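You operate a simulated robot arm through the tools that you are given. There is no shell and no other tool.

You run a simulated robot arm. Do the job below in one go: nothing can be reset, and whatever is moved stays where it is left.

## Task
Put things in order on the top of the long bench. At the end: the silver collet from the top of the long bench is in the grey bin (marked "2"); the brass strut stands where the blue servo stood; the knobbed pad stands on top of the black spool; the blue servo stands where the knobbed pad stood; whatever was shut is shut again. Leave all else as you found it, and nothing knocked over.
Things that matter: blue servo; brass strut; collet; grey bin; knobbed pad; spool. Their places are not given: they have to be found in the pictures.

It is judged by the outcome, as a careful person would: the job done as asked, and still so three seconds after it is handed in. It fails if anything else is knocked over, pushed out of place, dropped, spilled or broken.

## Robot
A 7-joint arm with a two-finger parallel gripper, fixed in place. Base frame: the origin is at the foot of the arm, x ahead of it, y to its left, z up; the work surface is at about z = -3. Lengths are in mm, angles in rad, forces in N, time in s.
With the tool pointing down near the work surface it reaches from about 240 to 620 mm from the base axis. Its first joint turns from -1.152 to 1.152 rad. Payload 2.6 kg.
The tool frame sits at the grasp point between the pads (the TCP): z along the fingers, y along the line on which they close. The tips reach 30 mm beyond it. The gripper opens to 94 mm. The fingers are 28 mm wide and 10 mm thick; the gripper's body (50 by 96 mm) begins 55 mm behind the TCP.
Orientation is that of the tool frame in the base frame, as a unit quaternion [x, y, z, w]. With the fingers straight down and closing along the base's y, the tool's x points along the base's -x, its y along +y and its z along -z.

## Interface
- The arm moves only by the tool arm_command. Its argument "commands" is a list that holds one entry, the list of rows, each a list of 7 numbers: the shift along the tool's x, y, z in m, then the turn, a rotation vector about the tool's x, y, z in rad, then the opening, from 0 (shut) to 1 (fully open). In form: [[[tx, ty, tz, wx, wy, wz, fingers], ...]]. A call has 1 to 20 rows; each row shifts and turns the commanded pose from where the row before left it, along the tool's axes as they then stand. A row lasts 0.2 s, in which the tool goes at most 50 mm and 0.15 rad; a call with a longer step from one row to the next is refused whole, and so is a gripper value outside its range. Where a pose cannot be reached the arm comes as near as it can. A force on the tool above 40 N (or 10 N above the force at the start of the call, whichever is more), or a blocked arm, ends the call early, and 0.2 s more pass. Each finger travels about 72 mm/s and halts on what it meets, pressing with about 35 N; the grip force reading is that of the motor and also rises with nothing between the fingers. The clock runs only during rows and for 0.2 s after the last one: add rows that do not move to give the fingers time. The reply holds the time, the measured pose of the TCP, the force on the tool along the base axes, the opening and the grip force, in the units named above and with some noise, with the torque about the TCP (base axes, N m) and any sound that the robot's microphone picked up.
- Cameras (640 x 400 px; columns grow to the right, rows downward): "scene" is fixed at [26.2, 428.2, 548.2]; the picture's right is [-0.86, -0.51, 0.00], its down [-0.36, 0.62, -0.70] and it looks along [0.36, -0.60, -0.71] (base axes); focal length 342 px, centre (320, 200). "wrist" rides on the gripper at [76, 14, -103] in the tool frame; the picture's right is [-0.18, 0.98, 0.00], its down [-0.75, -0.14, -0.64] and it looks along [-0.63, -0.12, 0.77] (tool axes); focal length 243 px, centre (320, 200).
- capture(camera): a new picture of that camera. It takes no simulated time.
- pixel_to_xyz(camera, pixels): there is no depth. For up to 12 entries [column, row, z] of the newest picture of that camera ("zoom" is the newest enlarged one), the place [x, y] in the base frame at which the ray of that pixel passes the height z, good to about 3 mm, but the place of the scene camera against the robot may be out by one fixed shift of up to 12 mm in any direction. It takes no simulated time.
- enlarge(camera, box): a new picture of the part [left, top, right, bottom] of that camera's present view, enlarged. It takes no simulated time.
- sign_off(): hands the job in; it is judged then, once.

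Leave the gripper open and the arm clear of the work at the hand-in unless told otherwise.

The tools are called as a command line: name --argument value ..., lists and objects as JSON in quotes. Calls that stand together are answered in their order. arm_command: Moves the arm, as the interface text tells. Its arguments: {"type":"object","properties":{"commands":{"type":"array"}},"required":["commands"]} The other tools are called the same way: capture (camera) takes a picture; pixel_to_xyz (camera, pixels) gives the place at which the rays of pixels pass given heights; enlarge (camera, box) takes an enlarged picture of a part of a camera's view; sign_off () hands the job in.

At the start:

```text
clock: 0.0
tool_pos: [391.8, 203.9, 280.8]
orientation: [0.0, 1.0, 0.0, 0.0]
ft_force: [0.8, -0.2, 0.5]
torque: [0.02, 0.0, -0.04]
gripper_width: 93.9
grasp_force: 0.0
```

scene: 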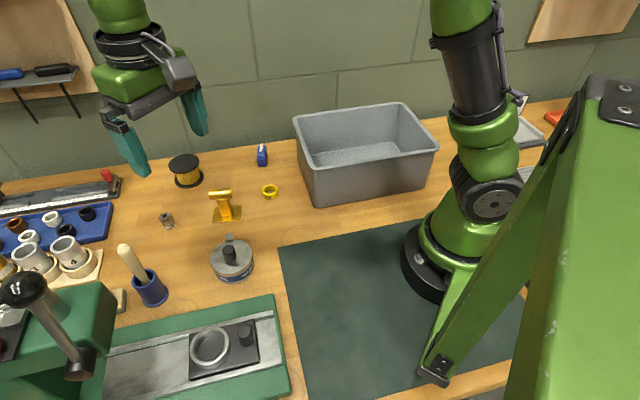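
wrist: 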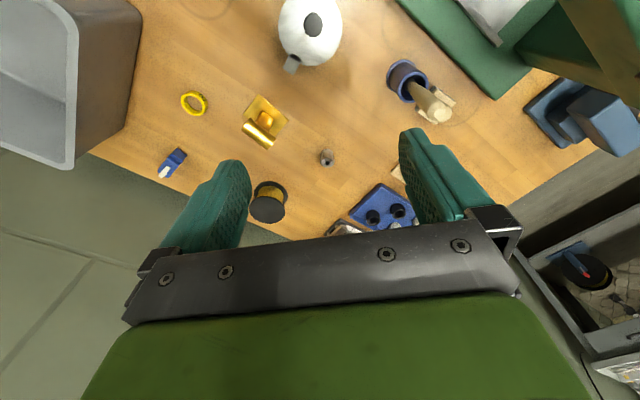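

I see a bench with a grey bin, a black spool near scene (185,170), a small blue item near (262,155), a yellow/brass item near (225,207), a yellow ring near (270,190), a small grey thing near (167,220), and a pot near (232,258). I'll enlarge several parts of the scene view to tell them apart.

enlarge --camera "scene" --box '[140, 130, 300, 230]'

enlarge --camera "scene" --box '[0, 150, 200, 275]'

enlarge --camera "scene" --box '[80, 220, 320, 370]'

enlarge --camera "wrist" --box '[140, 60, 380, 210]'

enlarge --camera "scene" --box '[280, 80, 460, 220]'

```text
4.00 times, centred on (220, 180) of scene
```

zoom: 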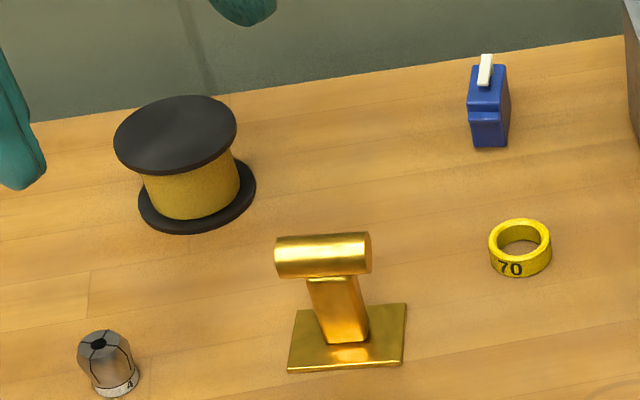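

```text
3.20 times, centred on (100, 212) of scene
```

zoom: 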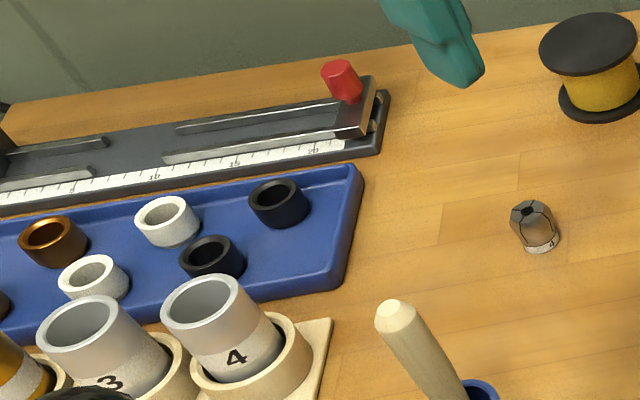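

```text
2.67 times, centred on (200, 295) of scene
```

zoom: 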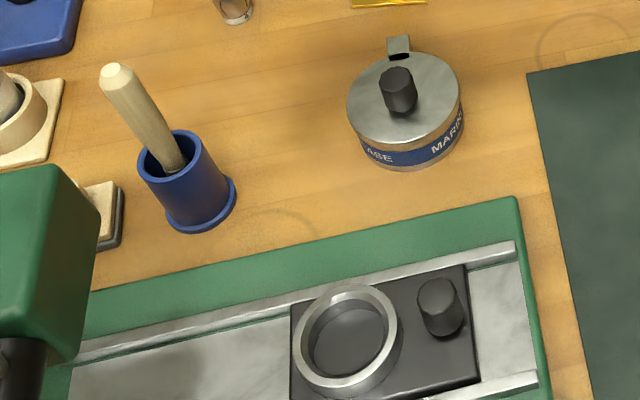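

```text
2.67 times, centred on (260, 135) of wrist
```

zoom: 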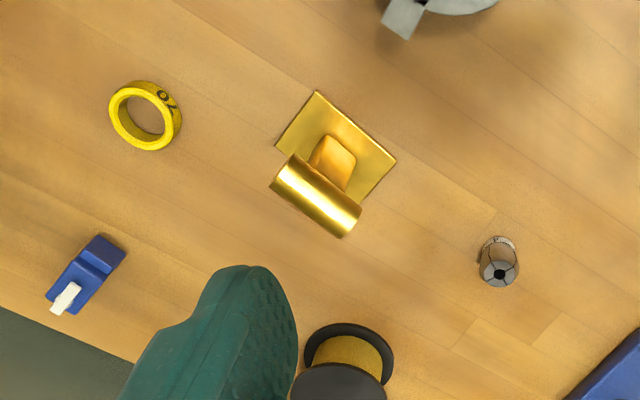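

```text
2.86 times, centred on (370, 150) of scene
```

zoom: 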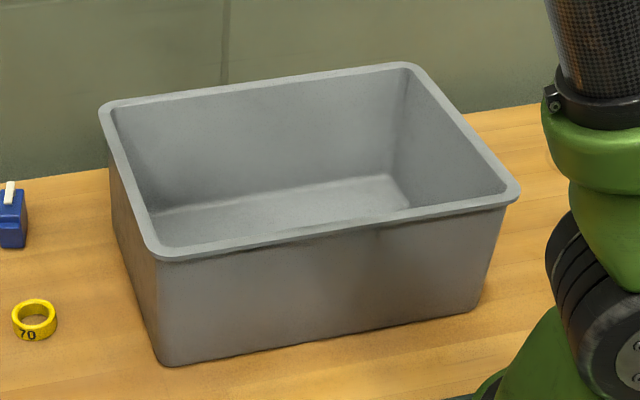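

The blue servo, brass strut (gold T), spool and silver collet are recognisable. The knobbed pad isn't clear yet: something pale and dark is half hidden near scene (118,298), behind the green machine. I'll get rough positions and enlarge the wrist view there.

enlarge --camera "wrist" --box '[360, 40, 520, 140]'

enlarge --camera "wrist" --box '[500, 60, 640, 400]'

pixel_to_xyz --camera "scene" --pixels '[[167, 226, 0], [262, 164, 0], [225, 217, 0], [187, 182, 0], [270, 193, 0], [232, 268, 0], [118, 300, 0], [150, 295, 0], [320, 205, 0], [428, 185, 0], [295, 115, 100], [436, 148, 100]]'

pixel_to_xyz --camera "wrist" --pixels '[[327, 160, 0], [173, 163, 0], [266, 120, 0], [272, 200, 0], [193, 103, 0], [410, 85, 0], [435, 110, 0]]'

```text
4.00 times, centred on (440, 90) of wrist
```

zoom: 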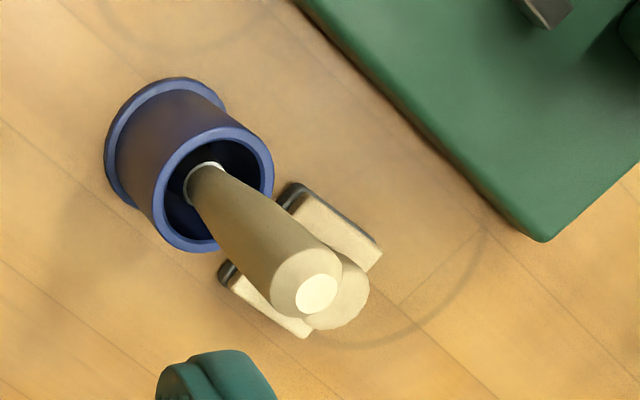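

```text
1.18 times, centred on (570, 230) of wrist
```

zoom: 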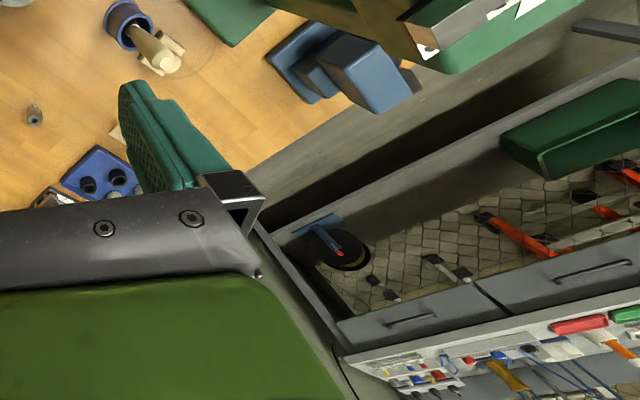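

```text
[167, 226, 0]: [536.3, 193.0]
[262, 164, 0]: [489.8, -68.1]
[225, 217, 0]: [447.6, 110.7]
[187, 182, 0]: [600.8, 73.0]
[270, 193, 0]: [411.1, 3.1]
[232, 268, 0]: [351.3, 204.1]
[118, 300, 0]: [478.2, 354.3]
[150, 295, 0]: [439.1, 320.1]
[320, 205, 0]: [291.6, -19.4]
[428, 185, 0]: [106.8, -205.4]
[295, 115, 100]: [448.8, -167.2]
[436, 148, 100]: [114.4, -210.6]
```

```text
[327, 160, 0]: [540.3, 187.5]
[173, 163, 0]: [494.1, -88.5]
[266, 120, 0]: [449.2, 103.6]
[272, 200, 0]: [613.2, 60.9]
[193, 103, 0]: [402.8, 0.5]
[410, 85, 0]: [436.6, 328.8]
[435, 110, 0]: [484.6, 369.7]
```

The knobbed pad seems to be the pale block with a round knob behind the blue cup, at about (478,360). Next I'll check which grey bin is marked "2" by enlarging the right and left of the scene.

enlarge --camera "scene" --box '[420, 60, 640, 200]'

enlarge --camera "scene" --box '[0, 0, 220, 140]'

enlarge --camera "wrist" --box '[0, 0, 160, 180]'

enlarge --camera "scene" --box '[0, 240, 160, 400]'

```text
2.86 times, centred on (530, 130) of scene
```

zoom: 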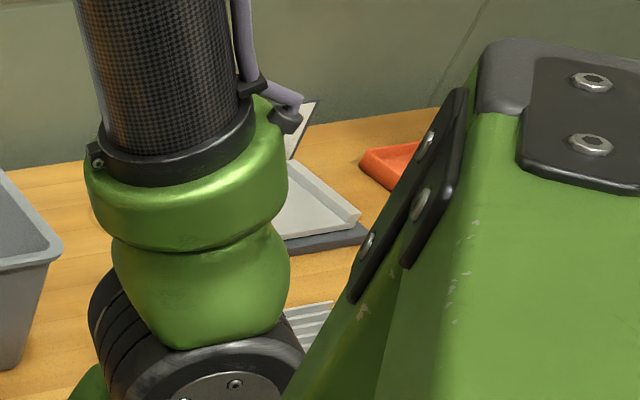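

```text
2.86 times, centred on (110, 70) of scene
```

zoom: 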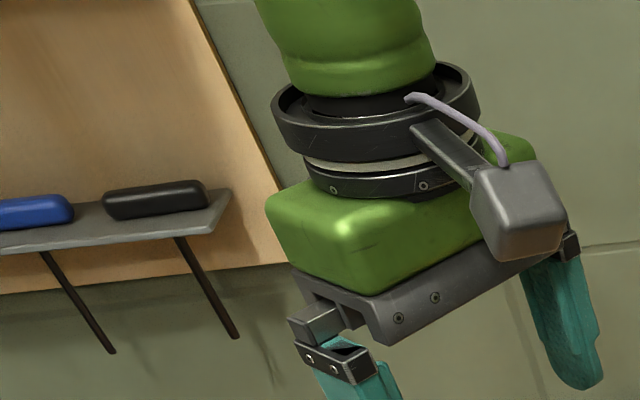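

```text
2.22 times, centred on (80, 90) of wrist
```

zoom: 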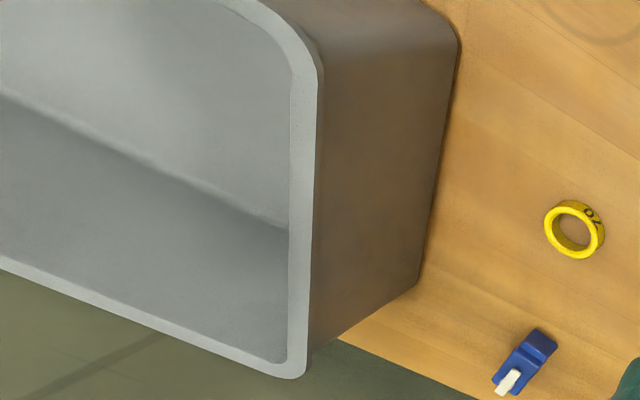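

```text
2.50 times, centred on (80, 320) of scene
```

zoom: 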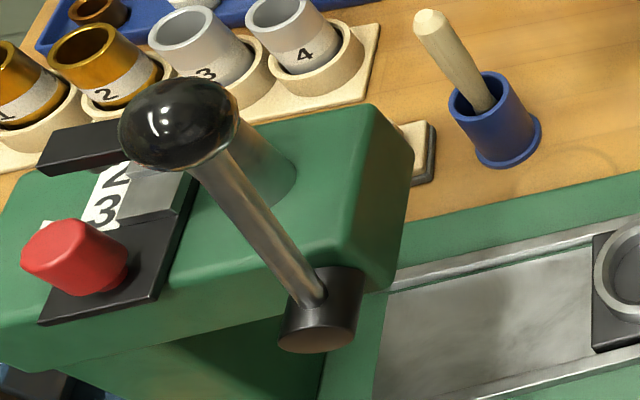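

The only large grey bin I can find is the one at the back. I'll move the wrist camera for a better look at the pad area and the green machine first, shifting the tool to about (330, 300, 300), clear above everything.

arm_command --commands '[[[0.021, 0.032, -0.007, 0, 0, 0, 1], [0.021, 0.032, -0.006, 0, 0, 0, 1], [0.02, 0.032, -0.006, 0, 0, 0, 1], [0, 0, 0, 0, 0, 0, 1]]]'

capture --camera "wrist"

capture --camera "scene"

```text
clock: 1.0
tool_pos: [329.9, 299.1, 297.6]
orientation: [0.0, 1.0, 0.0, 0.0]
ft_force: [-0.4, 1.2, 0.8]
torque: [0.02, -0.02, 0.0]
gripper_width: 93.9
grasp_force: 0.0
```

```text
taken
```

wrist: 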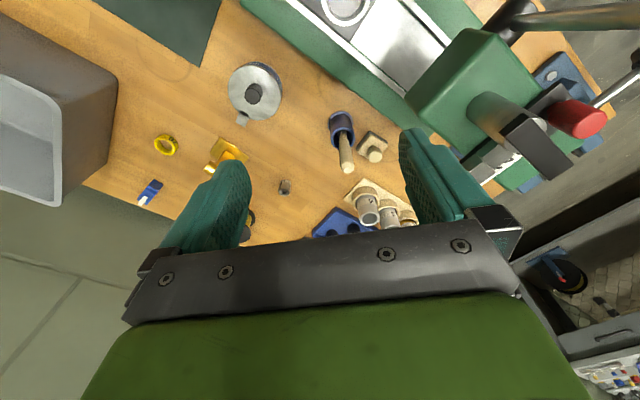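

```text
taken
```

scene: 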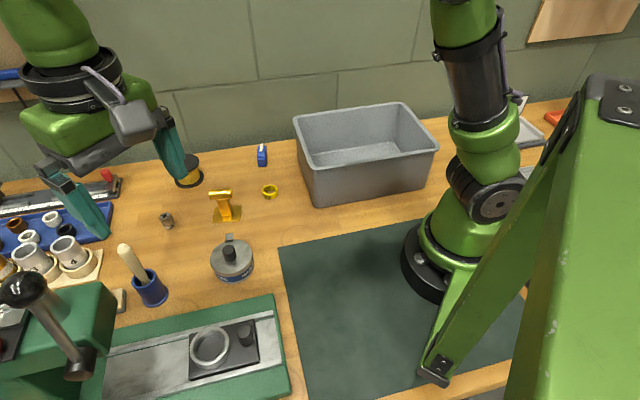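

enlarge --camera "wrist" --box '[300, 80, 460, 220]'

enlarge --camera "wrist" --box '[380, 0, 640, 200]'

pixel_to_xyz --camera "wrist" --pixels '[[373, 148, 0], [375, 156, 30], [341, 125, 0], [345, 170, 100], [420, 103, 150], [490, 30, 150], [455, 150, 150], [285, 187, 0], [370, 215, 60]]'

```text
2.86 times, centred on (380, 150) of wrist
```

zoom: 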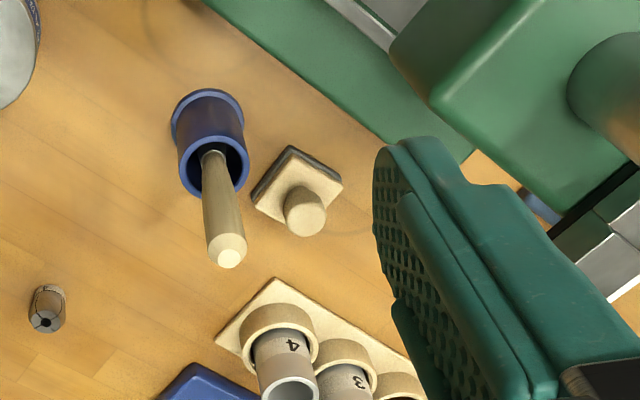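

```text
2.00 times, centred on (510, 100) of wrist
```

zoom: 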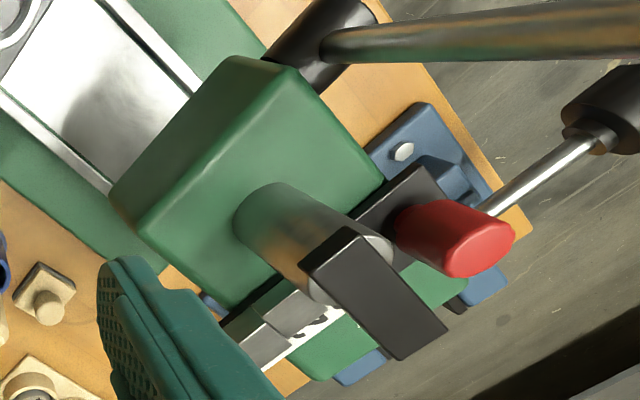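

```text
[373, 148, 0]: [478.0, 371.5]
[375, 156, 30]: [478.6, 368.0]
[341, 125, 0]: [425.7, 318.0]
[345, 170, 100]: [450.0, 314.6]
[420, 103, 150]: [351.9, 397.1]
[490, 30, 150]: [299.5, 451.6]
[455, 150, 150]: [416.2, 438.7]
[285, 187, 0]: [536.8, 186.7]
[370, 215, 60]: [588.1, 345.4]
```

The knobbed pad is a square pale block on a dark layer with a round knob, at about (478,370), with the cup and its leaning handle just beside it. I'll triangulate the handle's top (wrist (348,170), scene (124,248)) and other features so I can plan clearances.

pixel_to_xyz --camera "wrist" --pixels '[[348, 170, 60], [348, 170, 90], [348, 170, 120], [348, 170, 150], [375, 157, 20], [375, 157, 40]]'

pixel_to_xyz --camera "scene" --pixels '[[124, 248, 60], [124, 248, 90], [124, 248, 120], [124, 248, 150], [100, 168, 0], [220, 150, 0], [300, 139, 0], [440, 117, 0], [115, 290, 100], [117, 320, 100]]'

```text
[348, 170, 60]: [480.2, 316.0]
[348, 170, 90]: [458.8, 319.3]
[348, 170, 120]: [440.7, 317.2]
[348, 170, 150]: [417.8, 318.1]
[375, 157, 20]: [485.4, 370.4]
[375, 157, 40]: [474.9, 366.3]
```

```text
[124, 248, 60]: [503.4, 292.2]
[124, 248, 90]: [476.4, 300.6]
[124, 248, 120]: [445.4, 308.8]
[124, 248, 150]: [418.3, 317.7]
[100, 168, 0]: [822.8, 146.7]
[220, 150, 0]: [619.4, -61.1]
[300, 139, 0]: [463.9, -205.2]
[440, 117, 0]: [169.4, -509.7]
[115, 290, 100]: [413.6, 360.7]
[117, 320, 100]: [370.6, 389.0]
```

The handle's top is at about (440,317) and z≈125. I also need to know where the green machine head is, so I'll triangulate its near corner (wrist (418,115) and (405,101); scene (117,306) and (100,282)).

pixel_to_xyz --camera "wrist" --pixels '[[418, 115, 100], [418, 115, 150], [418, 115, 200], [405, 101, 80], [405, 101, 120], [405, 101, 160], [485, 155, 150], [485, 155, 100], [460, 148, 100], [485, 30, 150], [485, 30, 200]]'

pixel_to_xyz --camera "scene" --pixels '[[117, 306, 100], [117, 306, 150], [117, 306, 200], [100, 282, 100], [100, 282, 150], [100, 282, 200], [97, 355, 80], [97, 355, 120], [2, 305, 150], [2, 305, 200]]'

enlarge --camera "scene" --box '[0, 260, 200, 400]'

```text
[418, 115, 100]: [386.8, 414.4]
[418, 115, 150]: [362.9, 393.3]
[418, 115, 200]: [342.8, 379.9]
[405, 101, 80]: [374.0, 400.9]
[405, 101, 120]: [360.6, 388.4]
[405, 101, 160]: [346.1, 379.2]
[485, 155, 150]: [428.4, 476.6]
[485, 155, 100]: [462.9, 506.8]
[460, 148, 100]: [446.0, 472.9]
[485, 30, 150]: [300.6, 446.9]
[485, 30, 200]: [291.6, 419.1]
```

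```text
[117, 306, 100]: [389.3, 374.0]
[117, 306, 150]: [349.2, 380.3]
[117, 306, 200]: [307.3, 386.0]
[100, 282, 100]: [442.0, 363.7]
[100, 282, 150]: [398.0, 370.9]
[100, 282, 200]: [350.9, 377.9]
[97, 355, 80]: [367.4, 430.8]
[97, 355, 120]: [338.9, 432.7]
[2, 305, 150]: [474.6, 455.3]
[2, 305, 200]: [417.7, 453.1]
```

```text
2.86 times, centred on (100, 330) of scene
```

zoom: 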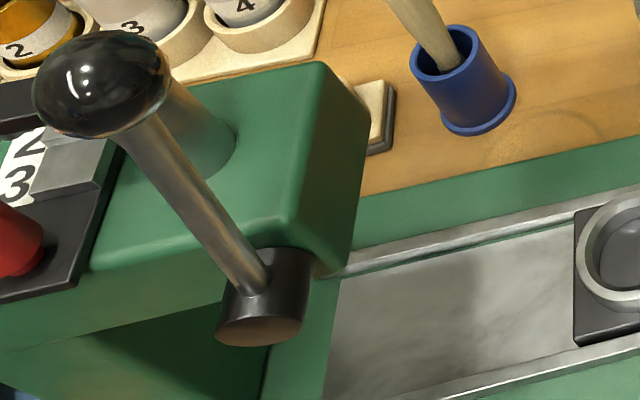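

The head's near corner is around (347,379) with its top at z≈200, roughly 110 mm from the pad. The handle top is 66 mm from the pad. Turning the gripper about 20° keeps both its body and its camera clear of each. I'll go over the pad at z≈170 with a 20° yaw and the fingers half open, then look.

arm_command --commands '[[[-0.037, 0.0178, 0, 0, 0, 0, 0.8], [-0.037, 0.0178, 0, 0, 0, 0, 0.6], [-0.037, 0.0178, 0, 0, 0, 0, 0.5], [-0.037, 0.0178, 0, 0, 0, 0, 0.5], [0, 0, 0.03, 0, 0, -0.1163, 0.5], [0, 0, 0.03, 0, 0, -0.1163, 0.5], [0, 0, 0.03, 0, 0, -0.1163, 0.5], [0, 0, 0.03, 0, 0, 0, 0.5], [0, 0, 0, 0, 0, 0, 0.5]]]'

capture --camera "wrist"

capture --camera "scene"

```text
clock: 3.0
tool_pos: [430.6, 351.8, 180.7]
orientation: [-0.174, 0.985, 0.0, 0.0]
ft_force: [-0.7, 0.0, -0.4]
torque: [-0.01, 0.03, 0.02]
gripper_width: 47.0
grasp_force: 0.1
out of reach, approached as far as the arm can: row 3, 4
```

```text
taken
```

wrist: 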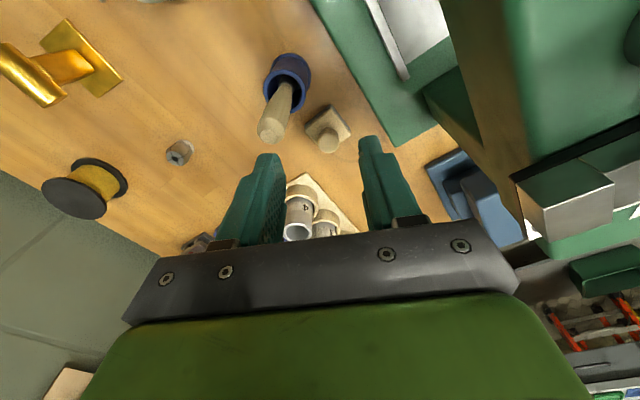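

```text
taken
```

scene: 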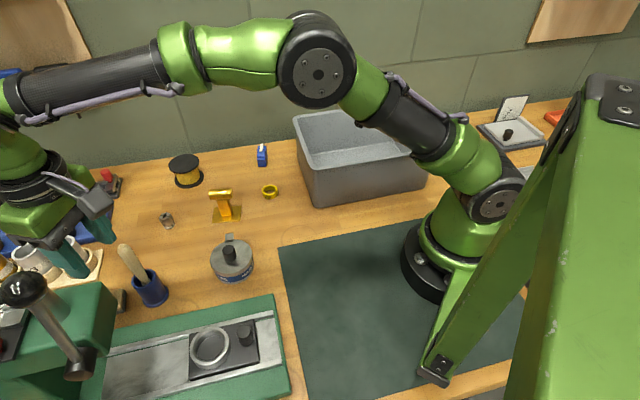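

The reach was limited at that height, so the tool is at (431,352,181). The pad shows at (327,130) and its knob top at (330,143). I'll measure the pad from this view and enlarge it.

enlarge --camera "wrist" --box '[250, 40, 410, 190]'

pixel_to_xyz --camera "wrist" --pixels '[[328, 131, 0], [329, 142, 40], [272, 133, 120], [288, 95, 60], [300, 230, 60], [424, 92, 150], [424, 92, 100], [526, 205, 150], [526, 205, 120]]'

```text
2.67 times, centred on (330, 115) of wrist
```

zoom: 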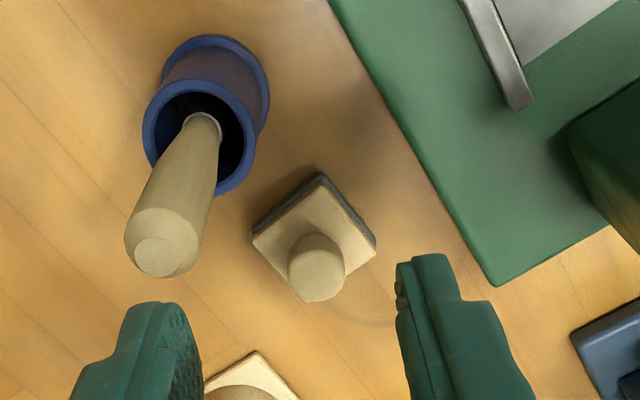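

```text
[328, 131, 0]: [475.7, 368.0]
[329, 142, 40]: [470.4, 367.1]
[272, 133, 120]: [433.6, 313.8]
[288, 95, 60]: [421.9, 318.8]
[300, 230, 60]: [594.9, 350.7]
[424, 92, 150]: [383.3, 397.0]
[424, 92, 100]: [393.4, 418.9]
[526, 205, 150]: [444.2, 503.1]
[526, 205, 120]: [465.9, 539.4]
```

I'll measure the pad's corners and knob from the enlarged view.

pixel_to_xyz --camera "zoom" --pixels '[[318, 172, -3], [252, 230, -3], [376, 241, -3], [314, 235, -3], [318, 182, 15], [253, 237, 15], [374, 250, 15], [319, 281, 30], [319, 281, 40], [290, 262, 35], [345, 262, 35], [165, 255, 125]]'

```text
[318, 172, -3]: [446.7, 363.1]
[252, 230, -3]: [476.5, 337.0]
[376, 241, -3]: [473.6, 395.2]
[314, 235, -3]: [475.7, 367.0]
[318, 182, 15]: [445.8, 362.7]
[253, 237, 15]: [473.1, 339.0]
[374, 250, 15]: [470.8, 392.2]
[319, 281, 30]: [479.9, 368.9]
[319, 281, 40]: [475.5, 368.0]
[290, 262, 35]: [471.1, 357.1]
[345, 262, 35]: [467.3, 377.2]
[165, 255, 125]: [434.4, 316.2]
```

The pad's centre is about (475.5,367) with a side of about 40 mm. The knob is about 20 mm across and its top is near z≈40. I'll move sideways first, because the handle is under a finger here, and then descend to z≈120 for a check.

arm_command --commands '[[[-0.024, 0, 0, 0, 0, 0, 0.5], [-0.024, 0, 0.005, 0, 0, 0, 0.5], [0, 0, 0.025, 0, 0, 0, 0.5], [0, 0, 0.025, 0, 0, 0, 0.5], [0, 0, 0, 0, 0, 0, 0.5]]]'

capture --camera "wrist"

capture --camera "scene"

```text
clock: 4.2
tool_pos: [474.3, 366.3, 122.3]
orientation: [-0.174, 0.985, 0.0, 0.0]
ft_force: [-0.4, 0.3, 0.2]
torque: [0.04, 0.0, 0.01]
gripper_width: 47.1
grasp_force: 0.0
```

```text
taken
```

wrist: 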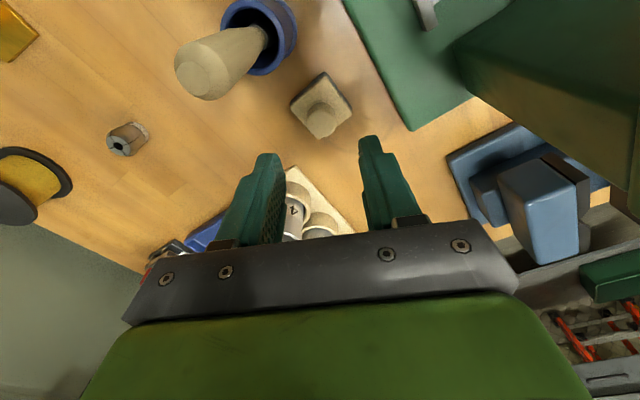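

```text
taken
```

scene: 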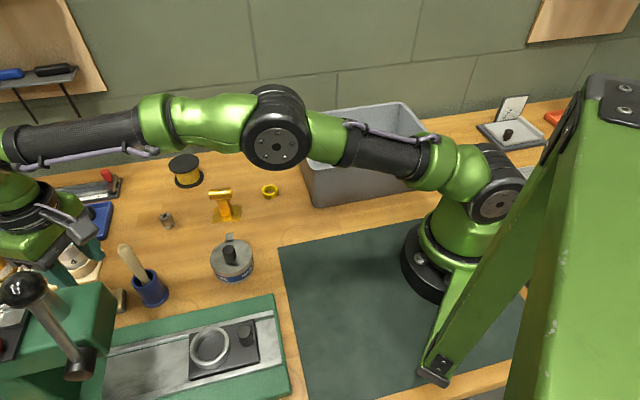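

The arm's new pose uncovers something at scene (508,133), a tray with a black peg. I'll check that before deciding which item is the knobbed pad.

enlarge --camera "scene" --box '[450, 80, 590, 180]'

enlarge --camera "wrist" --box '[240, 40, 400, 170]'

```text
4.00 times, centred on (520, 130) of scene
```

zoom: 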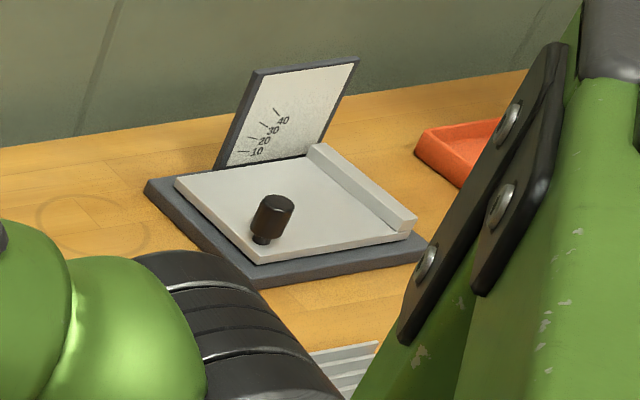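

```text
3.08 times, centred on (320, 105) of wrist
```

zoom: 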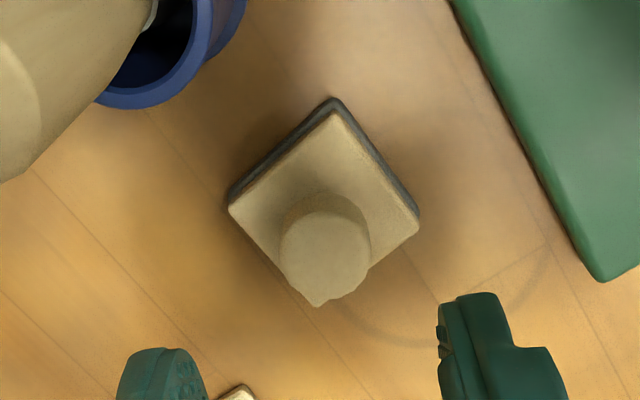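

That object is a small scale with a dial card, so the pale block with a knob is the pad. I'll measure it again from this closer view.

pixel_to_xyz --camera "zoom" --pixels '[[333, 97, -3], [228, 198, -3], [420, 215, -3], [325, 255, 35], [325, 255, 40], [325, 255, 45], [280, 250, 40], [370, 250, 40], [325, 205, 40], [325, 300, 40], [333, 108, 13]]'

```text
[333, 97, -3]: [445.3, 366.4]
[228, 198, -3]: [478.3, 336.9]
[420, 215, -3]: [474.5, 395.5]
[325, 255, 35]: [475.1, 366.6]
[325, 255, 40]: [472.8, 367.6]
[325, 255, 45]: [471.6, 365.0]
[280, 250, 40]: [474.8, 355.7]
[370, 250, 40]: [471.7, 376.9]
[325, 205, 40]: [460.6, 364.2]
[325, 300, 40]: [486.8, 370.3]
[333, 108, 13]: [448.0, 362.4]
```

The knob sits right under the tool at about (474.5,367). I'll descend to z≈50, which puts the tips around z≈20, just above the base, and then close.

arm_command --commands '[[[-0.0005, 0, 0.02, 0, 0, 0, 0.5], [0, 0, 0.02, 0, 0, 0, 0.5], [0, 0, 0.015, 0, 0, 0, 0.5], [0, 0, 0.01, 0, 0, 0, 0.5], [0, 0, 0.007, 0, 0, 0, 0.5], [0, 0, 0, 0, 0, 0, 0.5]]]'

capture --camera "wrist"

capture --camera "scene"

```text
clock: 5.6
tool_pos: [475.3, 366.0, 50.9]
orientation: [-0.174, 0.985, 0.001, -0.001]
ft_force: [0.4, 0.5, 0.5]
torque: [0.01, -0.01, -0.01]
gripper_width: 47.0
grasp_force: 0.1
```

```text
taken
```

wrist: 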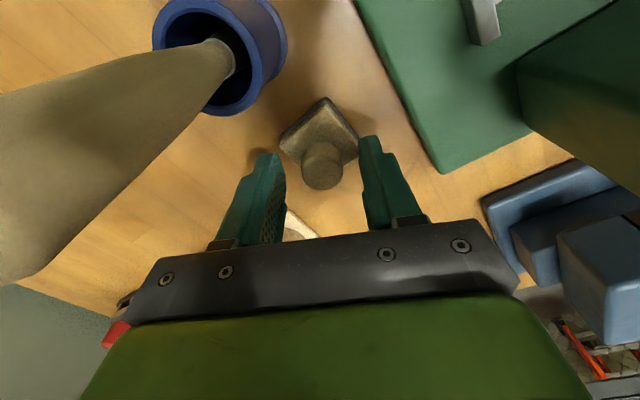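

```text
taken
```

scene: 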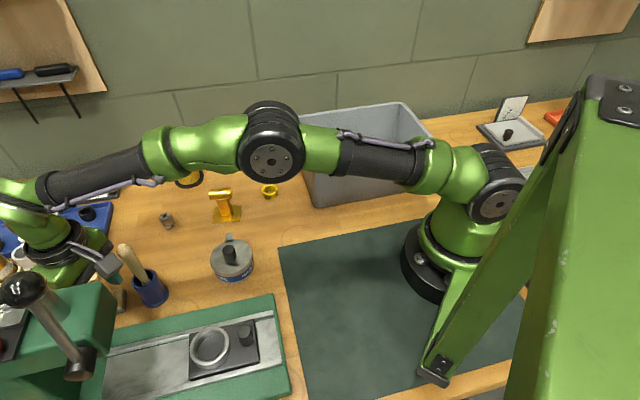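

The knob is between the fingers. I'll close on it now.

arm_command --commands '[[[0, 0, 0, 0, 0, 0, 0.3], [0, 0, 0, 0, 0, 0, 0.1], [0, 0, 0, 0, 0, 0, 0], [0, 0, 0, 0, 0, 0, 0], [0, 0, 0, 0, 0, 0, 0]]]'

capture --camera "wrist"

```text
clock: 6.8
tool_pos: [474.5, 366.6, 50.6]
orientation: [-0.174, 0.985, 0.0, 0.0]
ft_force: [0.1, 0.4, -0.5]
torque: [0.02, -0.03, 0.01]
gripper_width: 22.7
grasp_force: 35.3
```

```text
taken
```

wrist: 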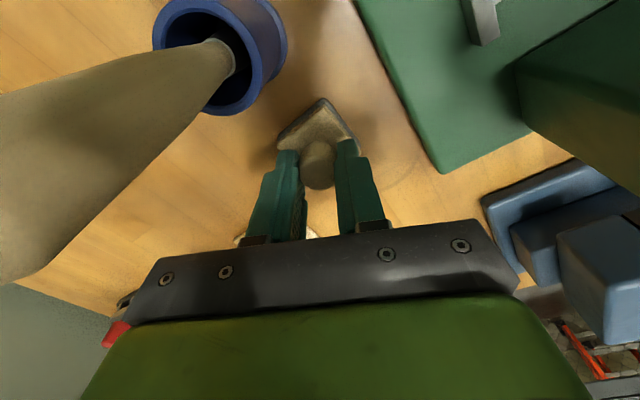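

The grip is firm at 22.7 mm. I'll lift straight up to about z=165, then turn back to zero yaw so that tool axes line up with the base.

arm_command --commands '[[[0, 0, -0.015, 0, 0, 0, 0], [0, 0, -0.025, 0, 0, 0, 0], [0, 0, -0.025, 0, 0, 0, 0], [0, 0, -0.025, 0, 0, 0, 0], [0, 0, -0.025, 0, 0, 0, 0], [0, 0, 0, 0, 0, 0, 0]]]'

capture --camera "wrist"

capture --camera "scene"

```text
clock: 8.2
tool_pos: [474.1, 366.7, 166.4]
orientation: [-0.175, 0.985, -0.001, 0.0]
ft_force: [0.3, 0.1, -0.5]
torque: [0.02, 0.04, 0.03]
gripper_width: 22.5
grasp_force: 34.9
```

```text
taken
```

wrist: 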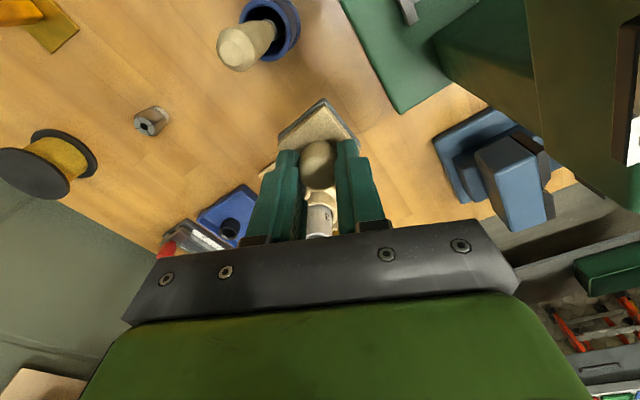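

```text
taken
```

scene: 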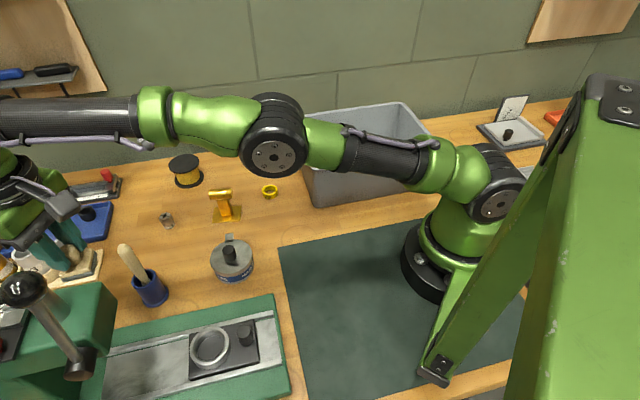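

The pad is in hand. Next I'll triangulate the spool: its top disc at wrist (35,173), and in the scene its top centre at (184,164) with the bottom flange at about (189,178).

enlarge --camera "wrist" --box '[0, 110, 160, 210]'

pixel_to_xyz --camera "scene" --pixels '[[183.75, 163.75, 40], [183.75, 163.75, 50], [183.75, 163.75, 60], [189.2, 178, -3], [189.2, 178, 3], [168.5, 167, 50], [199.2, 160.5, 50]]'

```text
4.00 times, centred on (80, 160) of wrist
```

zoom: 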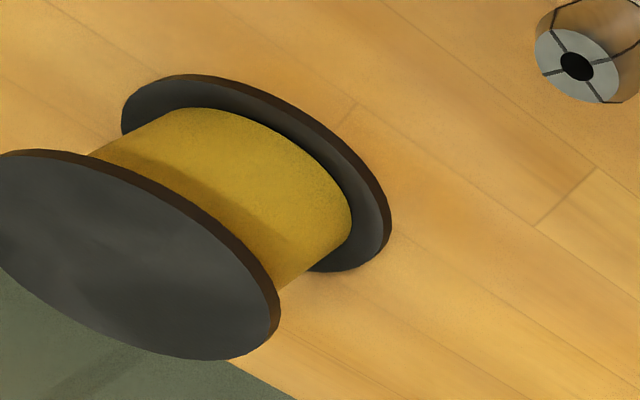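

```text
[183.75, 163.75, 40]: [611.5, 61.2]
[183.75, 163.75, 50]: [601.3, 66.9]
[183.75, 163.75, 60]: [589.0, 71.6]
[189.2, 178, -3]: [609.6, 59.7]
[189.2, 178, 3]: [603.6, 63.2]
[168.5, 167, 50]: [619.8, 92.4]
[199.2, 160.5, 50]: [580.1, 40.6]
```

pixel_to_xyz --camera "zoom" --pixels '[[122, 125, 0], [391, 225, 0], [257, 172, 0], [281, 310, 40], [281, 310, 50], [135, 258, 40], [135, 258, 45], [135, 258, 50], [135, 258, 55]]'

```text
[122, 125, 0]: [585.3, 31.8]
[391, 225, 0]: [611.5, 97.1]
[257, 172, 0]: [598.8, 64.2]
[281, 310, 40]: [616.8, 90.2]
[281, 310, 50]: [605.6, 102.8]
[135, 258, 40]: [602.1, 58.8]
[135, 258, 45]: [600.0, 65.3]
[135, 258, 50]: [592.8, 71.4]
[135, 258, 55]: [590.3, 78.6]
```

The spool centre is about (600,64) and its top is at z≈45. I'll turn the yaw back to zero and carry the pad over at z≈165, stopping above the spool to look.

arm_command --commands '[[[0, 0, 0, 0, 0, 0.1163, 0], [0, 0, 0, 0, 0, 0.1163, 0], [0, 0, 0, 0, 0, 0.1163, 0], [0, -0.02, 0, 0, 0, 0, 0], [-0.01, -0.03, 0, 0, 0, 0, 0], [-0.015, -0.035, 0, 0, 0, 0, 0], [-0.015, -0.035, 0, 0, 0, 0, 0], [-0.015, -0.035, 0, 0, 0, 0, 0], [-0.015, -0.035, 0, 0, 0, 0, 0], [-0.015, -0.035, 0, 0, 0, 0, 0], [-0.015, -0.035, 0, 0, 0, 0, 0], [-0.015, -0.025, 0, 0, 0, 0, 0], [-0.01, -0.017, 0, 0, 0, 0, 0], [0, 0, 0, 0, 0, 0, 0]]]'

capture --camera "wrist"

capture --camera "scene"

```text
clock: 11.2
tool_pos: [601.7, 62.5, 167.2]
orientation: [-0.001, 1.0, -0.001, 0.0]
ft_force: [-0.9, -0.2, -0.7]
torque: [0.01, 0.0, 0.01]
gripper_width: 22.5
grasp_force: 35.3
```

```text
taken
```

wrist: 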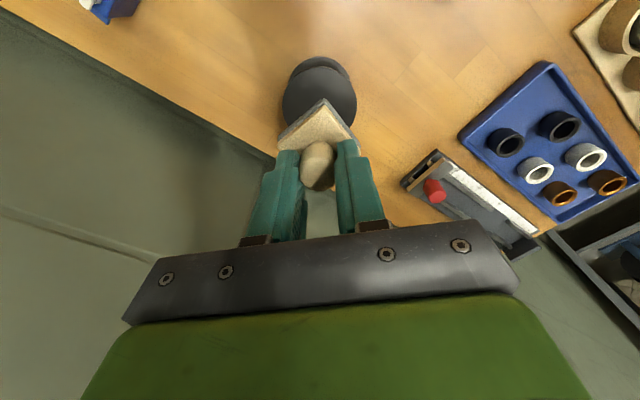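

```text
taken
```

scene: 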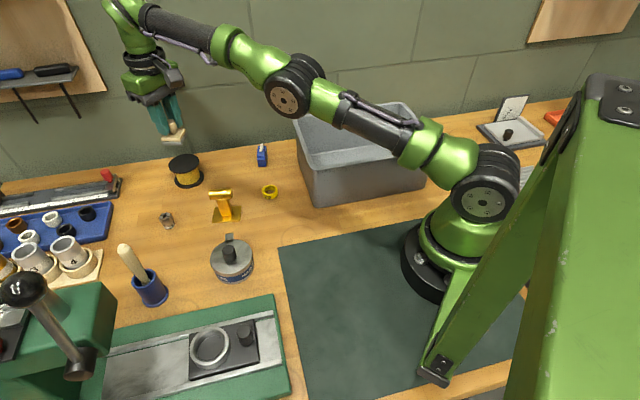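

I'm over the spool. I'll enlarge the wrist view to check the alignment of the spool's top disc.

enlarge --camera "wrist" --box '[260, 40, 380, 160]'

```text
3.33 times, centred on (320, 100) of wrist
```

zoom: 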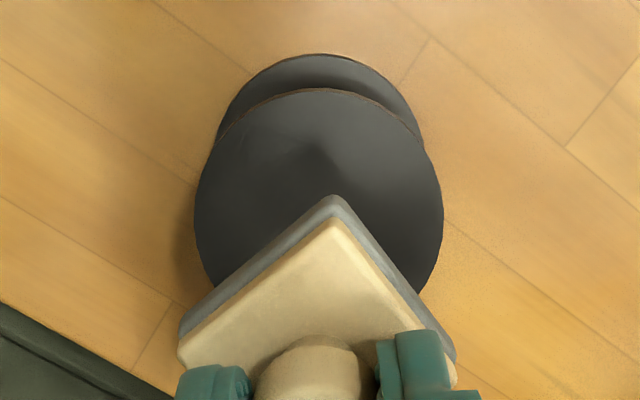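

pixel_to_xyz --camera "zoom" --pixels '[[194, 212, 45], [443, 214, 45], [320, 88, 45], [194, 212, 50], [443, 214, 50], [320, 88, 50], [320, 53, 0], [320, 53, -3], [337, 194, 114], [180, 335, 114], [456, 357, 114]]'

```text
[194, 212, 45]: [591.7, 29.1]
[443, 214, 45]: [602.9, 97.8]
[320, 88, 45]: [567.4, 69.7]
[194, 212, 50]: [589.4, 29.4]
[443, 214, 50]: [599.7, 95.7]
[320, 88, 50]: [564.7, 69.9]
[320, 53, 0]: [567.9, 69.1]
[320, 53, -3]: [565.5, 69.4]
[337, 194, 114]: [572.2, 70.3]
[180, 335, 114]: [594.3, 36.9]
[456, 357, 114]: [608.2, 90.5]
```

The spool's top centre is about (600.5,63.5), and the pad in hand is centred at (601,63.7), so they're aligned. I'll lower to just above the expected contact at tool z≈99.

arm_command --commands '[[[0, 0, 0.025, 0, 0, 0, 0], [0, 0, 0.02, 0, 0, 0, 0], [0, 0, 0.012, 0, 0, 0, 0], [0, 0, 0.006, 0, 0, 0, 0], [0, 0, 0, 0, 0, 0, 0]]]'

enlarge --camera "scene" --box '[140, 110, 240, 200]'

enlarge --camera "wrist" --box '[240, 60, 400, 200]'

```text
clock: 12.4
tool_pos: [601.5, 65.0, 103.7]
orientation: [0.0, 1.0, 0.0, 0.0]
ft_force: [0.4, -0.4, -0.2]
torque: [-0.01, 0.03, 0.02]
gripper_width: 22.2
grasp_force: 35.0
```

```text
4.44 times, centred on (190, 155) of scene
```

zoom: 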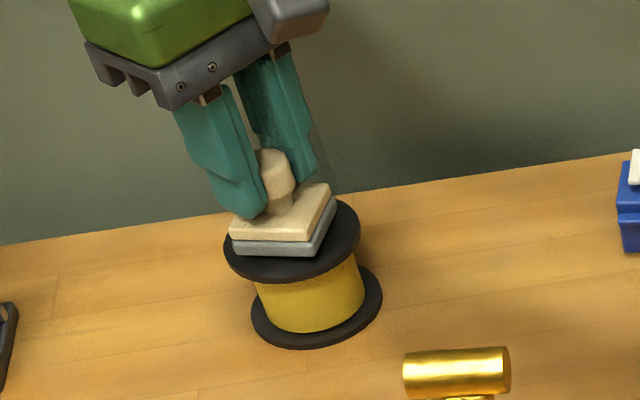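

```text
2.86 times, centred on (320, 130) of wrist
```

zoom: 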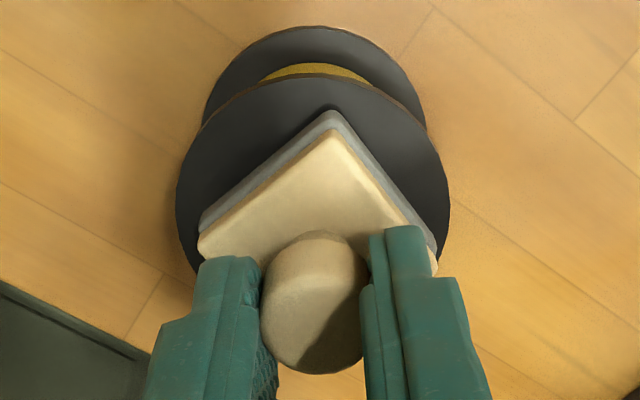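

The pad is just above the spool. I'll lower in small steps and watch the force.

arm_command --commands '[[[0, 0, 0.0015, 0, 0, 0, 0], [0, 0, 0.0015, 0, 0, 0, 0], [0, 0, 0, 0, 0, 0, 0]]]'

```text
clock: 13.2
tool_pos: [602.2, 65.2, 102.1]
orientation: [-0.001, 1.0, 0.0, 0.0]
ft_force: [0.1, 0.7, 1.2]
torque: [0.02, -0.03, -0.02]
gripper_width: 22.4
grasp_force: 35.2
```

arm_command --commands '[[[0, 0, 0.001, 0, 0, 0, 0], [0, 0, 0.001, 0, 0, 0, 0], [0, 0, 0, 0, 0, 0, 0]]]'

enlarge --camera "scene" --box '[150, 130, 230, 200]'

```text
clock: 14.0
tool_pos: [601.5, 65.0, 101.5]
orientation: [0.0, 1.0, 0.001, 0.002]
ft_force: [-2.9, 1.6, 18.6]
torque: [0.05, 0.25, 0.02]
gripper_width: 22.4
grasp_force: 35.5
```

```text
5.71 times, centred on (190, 165) of scene
```

zoom: 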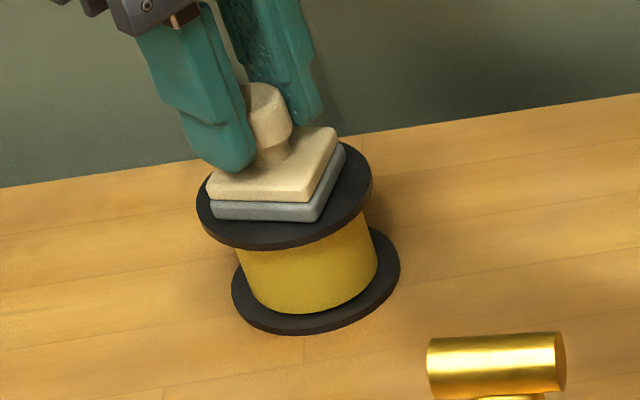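

Contact is confirmed at 18.6 N of upward force. I'll ease up 1 mm to relieve it, open the fingers, and then rise straight up.

arm_command --commands '[[[0, 0, -0.001, 0, 0, 0, 0], [0, 0, 0, 0, 0, 0, 0], [0, 0, 0, 0, 0, 0, 0.3], [0, 0, 0, 0, 0, 0, 0.45], [0, 0, 0, 0, 0, 0, 0.5], [0, 0, 0, 0, 0, 0, 0.5]]]'

enlarge --camera "scene" --box '[150, 130, 230, 200]'

enlarge --camera "wrist" --box '[240, 60, 400, 200]'

```text
clock: 15.4
tool_pos: [600.5, 64.7, 100.3]
orientation: [-0.001, 1.0, -0.001, 0.0]
ft_force: [0.4, 0.3, -1.2]
torque: [0.01, 0.01, 0.0]
gripper_width: 47.1
grasp_force: 0.1
```

```text
5.71 times, centred on (190, 165) of scene
```

zoom: 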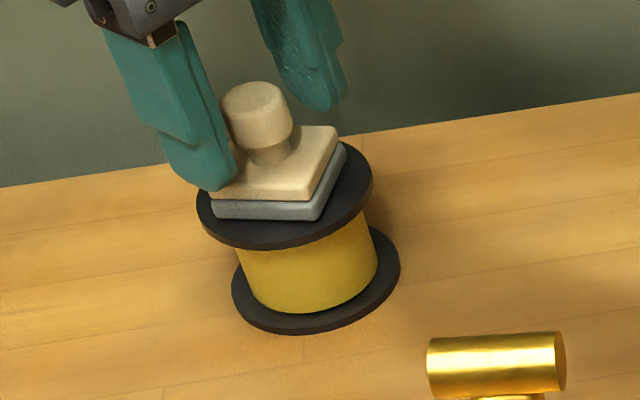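

```text
2.86 times, centred on (320, 130) of wrist
```

zoom: 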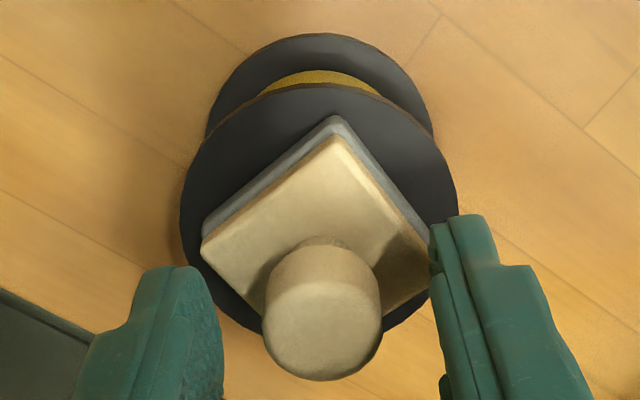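

The pad stands on the spool. I'll rise straight up to z≈165 and then move back over to the servo area at about (480,-75).

arm_command --commands '[[[0, 0, -0.015, 0, 0, 0, 0.5], [0, 0, -0.025, 0, 0, 0, 0.5], [0, 0, -0.025, 0, 0, 0, 0.5], [0.02, -0.025, 0, 0, 0, 0, 0.5], [0.025, -0.03, 0, 0, 0, 0, 0.5], [0.025, -0.03, 0, 0, 0, 0, 0.5], [0.025, -0.03, 0, 0, 0, 0, 0.5], [0.02, -0.025, 0, 0, 0, 0, 0.5], [0, 0, 0, 0, 0, 0, 0.5]]]'

capture --camera "wrist"

capture --camera "scene"

```text
clock: 17.4
tool_pos: [484.1, -73.4, 163.4]
orientation: [-0.001, 1.0, 0.0, 0.0]
ft_force: [-0.1, -0.4, -0.9]
torque: [-0.04, -0.02, 0.0]
gripper_width: 46.9
grasp_force: 0.1
```

```text
taken
```

wrist: 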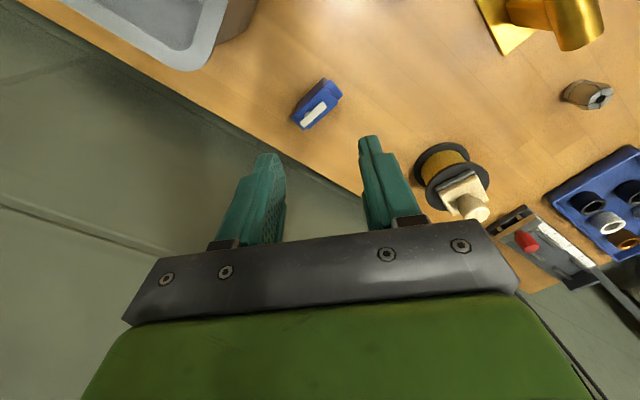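

```text
taken
```

scene: 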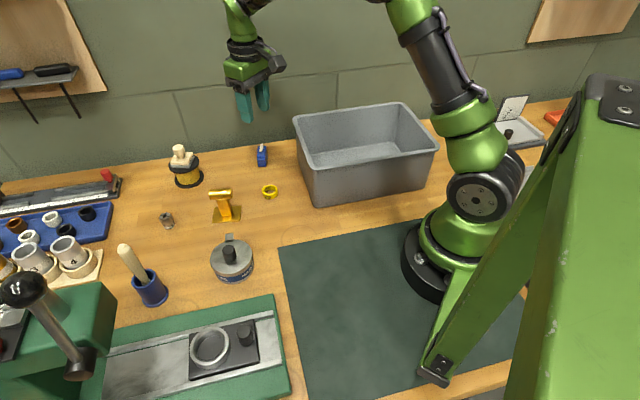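

The pad rests safely on the spool. The servo now shows at wrist (316,105), so I'll enlarge it and measure.

enlarge --camera "wrist" --box '[260, 60, 380, 150]'

enlarge --camera "scene" --box '[230, 120, 310, 180]'

```text
4.44 times, centred on (320, 105) of wrist
```

zoom: 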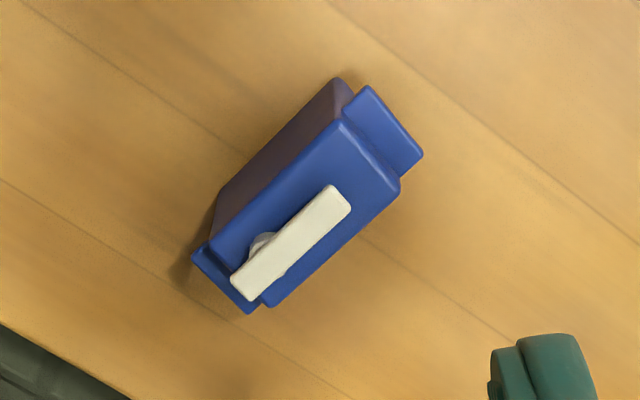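

```text
6.67 times, centred on (270, 150) of scene
```

zoom: 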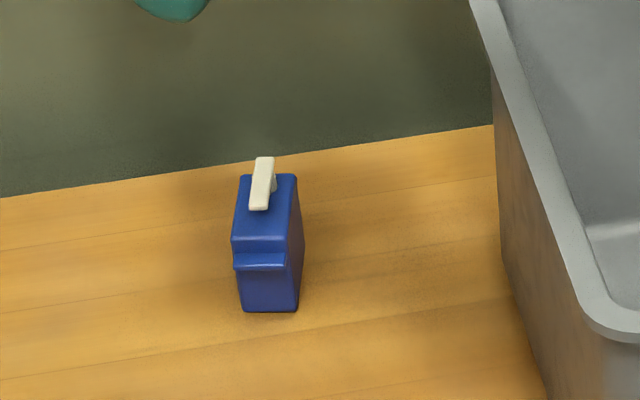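

I'll measure the servo's corners: the bottom at zoom (335,78) and (216,200), and the top face corners at (342,120), (400,187), (268,306) and (209,246).

pixel_to_xyz --camera "wrist" --pixels '[[323.4, 76.4, -3], [296.6, 104, -3]]'

pixel_to_xyz --camera "zoom" --pixels '[[335, 78, -3], [216, 200, -3], [342, 120, 25], [342, 120, 30], [342, 120, 35], [342, 120, 40], [209, 246, 35], [400, 187, 35], [268, 306, 35], [305, 215, 35], [370, 87, 22], [422, 155, 22]]'

```text
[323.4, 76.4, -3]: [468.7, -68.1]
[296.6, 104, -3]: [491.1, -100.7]
```

```text
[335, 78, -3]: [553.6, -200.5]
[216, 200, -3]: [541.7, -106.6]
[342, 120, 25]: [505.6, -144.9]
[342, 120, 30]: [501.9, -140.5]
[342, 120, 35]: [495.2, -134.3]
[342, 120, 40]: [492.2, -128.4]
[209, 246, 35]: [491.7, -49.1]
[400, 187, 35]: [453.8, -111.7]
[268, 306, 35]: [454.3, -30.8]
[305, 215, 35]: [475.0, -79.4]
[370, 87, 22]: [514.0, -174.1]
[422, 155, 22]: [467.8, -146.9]
```

The newest enlarged picture was the scene one, so I'll redo this with full wrist picture pixels.

pixel_to_xyz --camera "wrist" --pixels '[[324.95, 87, 25], [324.95, 87, 30], [324.95, 87, 35], [324.95, 87, 40], [338, 102.1, 30], [308.3, 128.9, 30], [295, 115.4, 30], [331.25, 79.6, 20], [343, 94.9, 20], [291.2, 116.25, 20], [303.8, 130.4, 20], [316.6, 107.9, 30]]'

```text
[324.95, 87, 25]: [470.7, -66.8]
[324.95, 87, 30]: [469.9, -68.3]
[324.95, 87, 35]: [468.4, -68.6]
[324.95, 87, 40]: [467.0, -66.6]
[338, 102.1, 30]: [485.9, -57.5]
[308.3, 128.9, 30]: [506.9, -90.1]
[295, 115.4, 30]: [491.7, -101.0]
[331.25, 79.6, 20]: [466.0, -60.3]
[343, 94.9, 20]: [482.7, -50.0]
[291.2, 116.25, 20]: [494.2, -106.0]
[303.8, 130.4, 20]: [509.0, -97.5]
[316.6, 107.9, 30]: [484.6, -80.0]
```

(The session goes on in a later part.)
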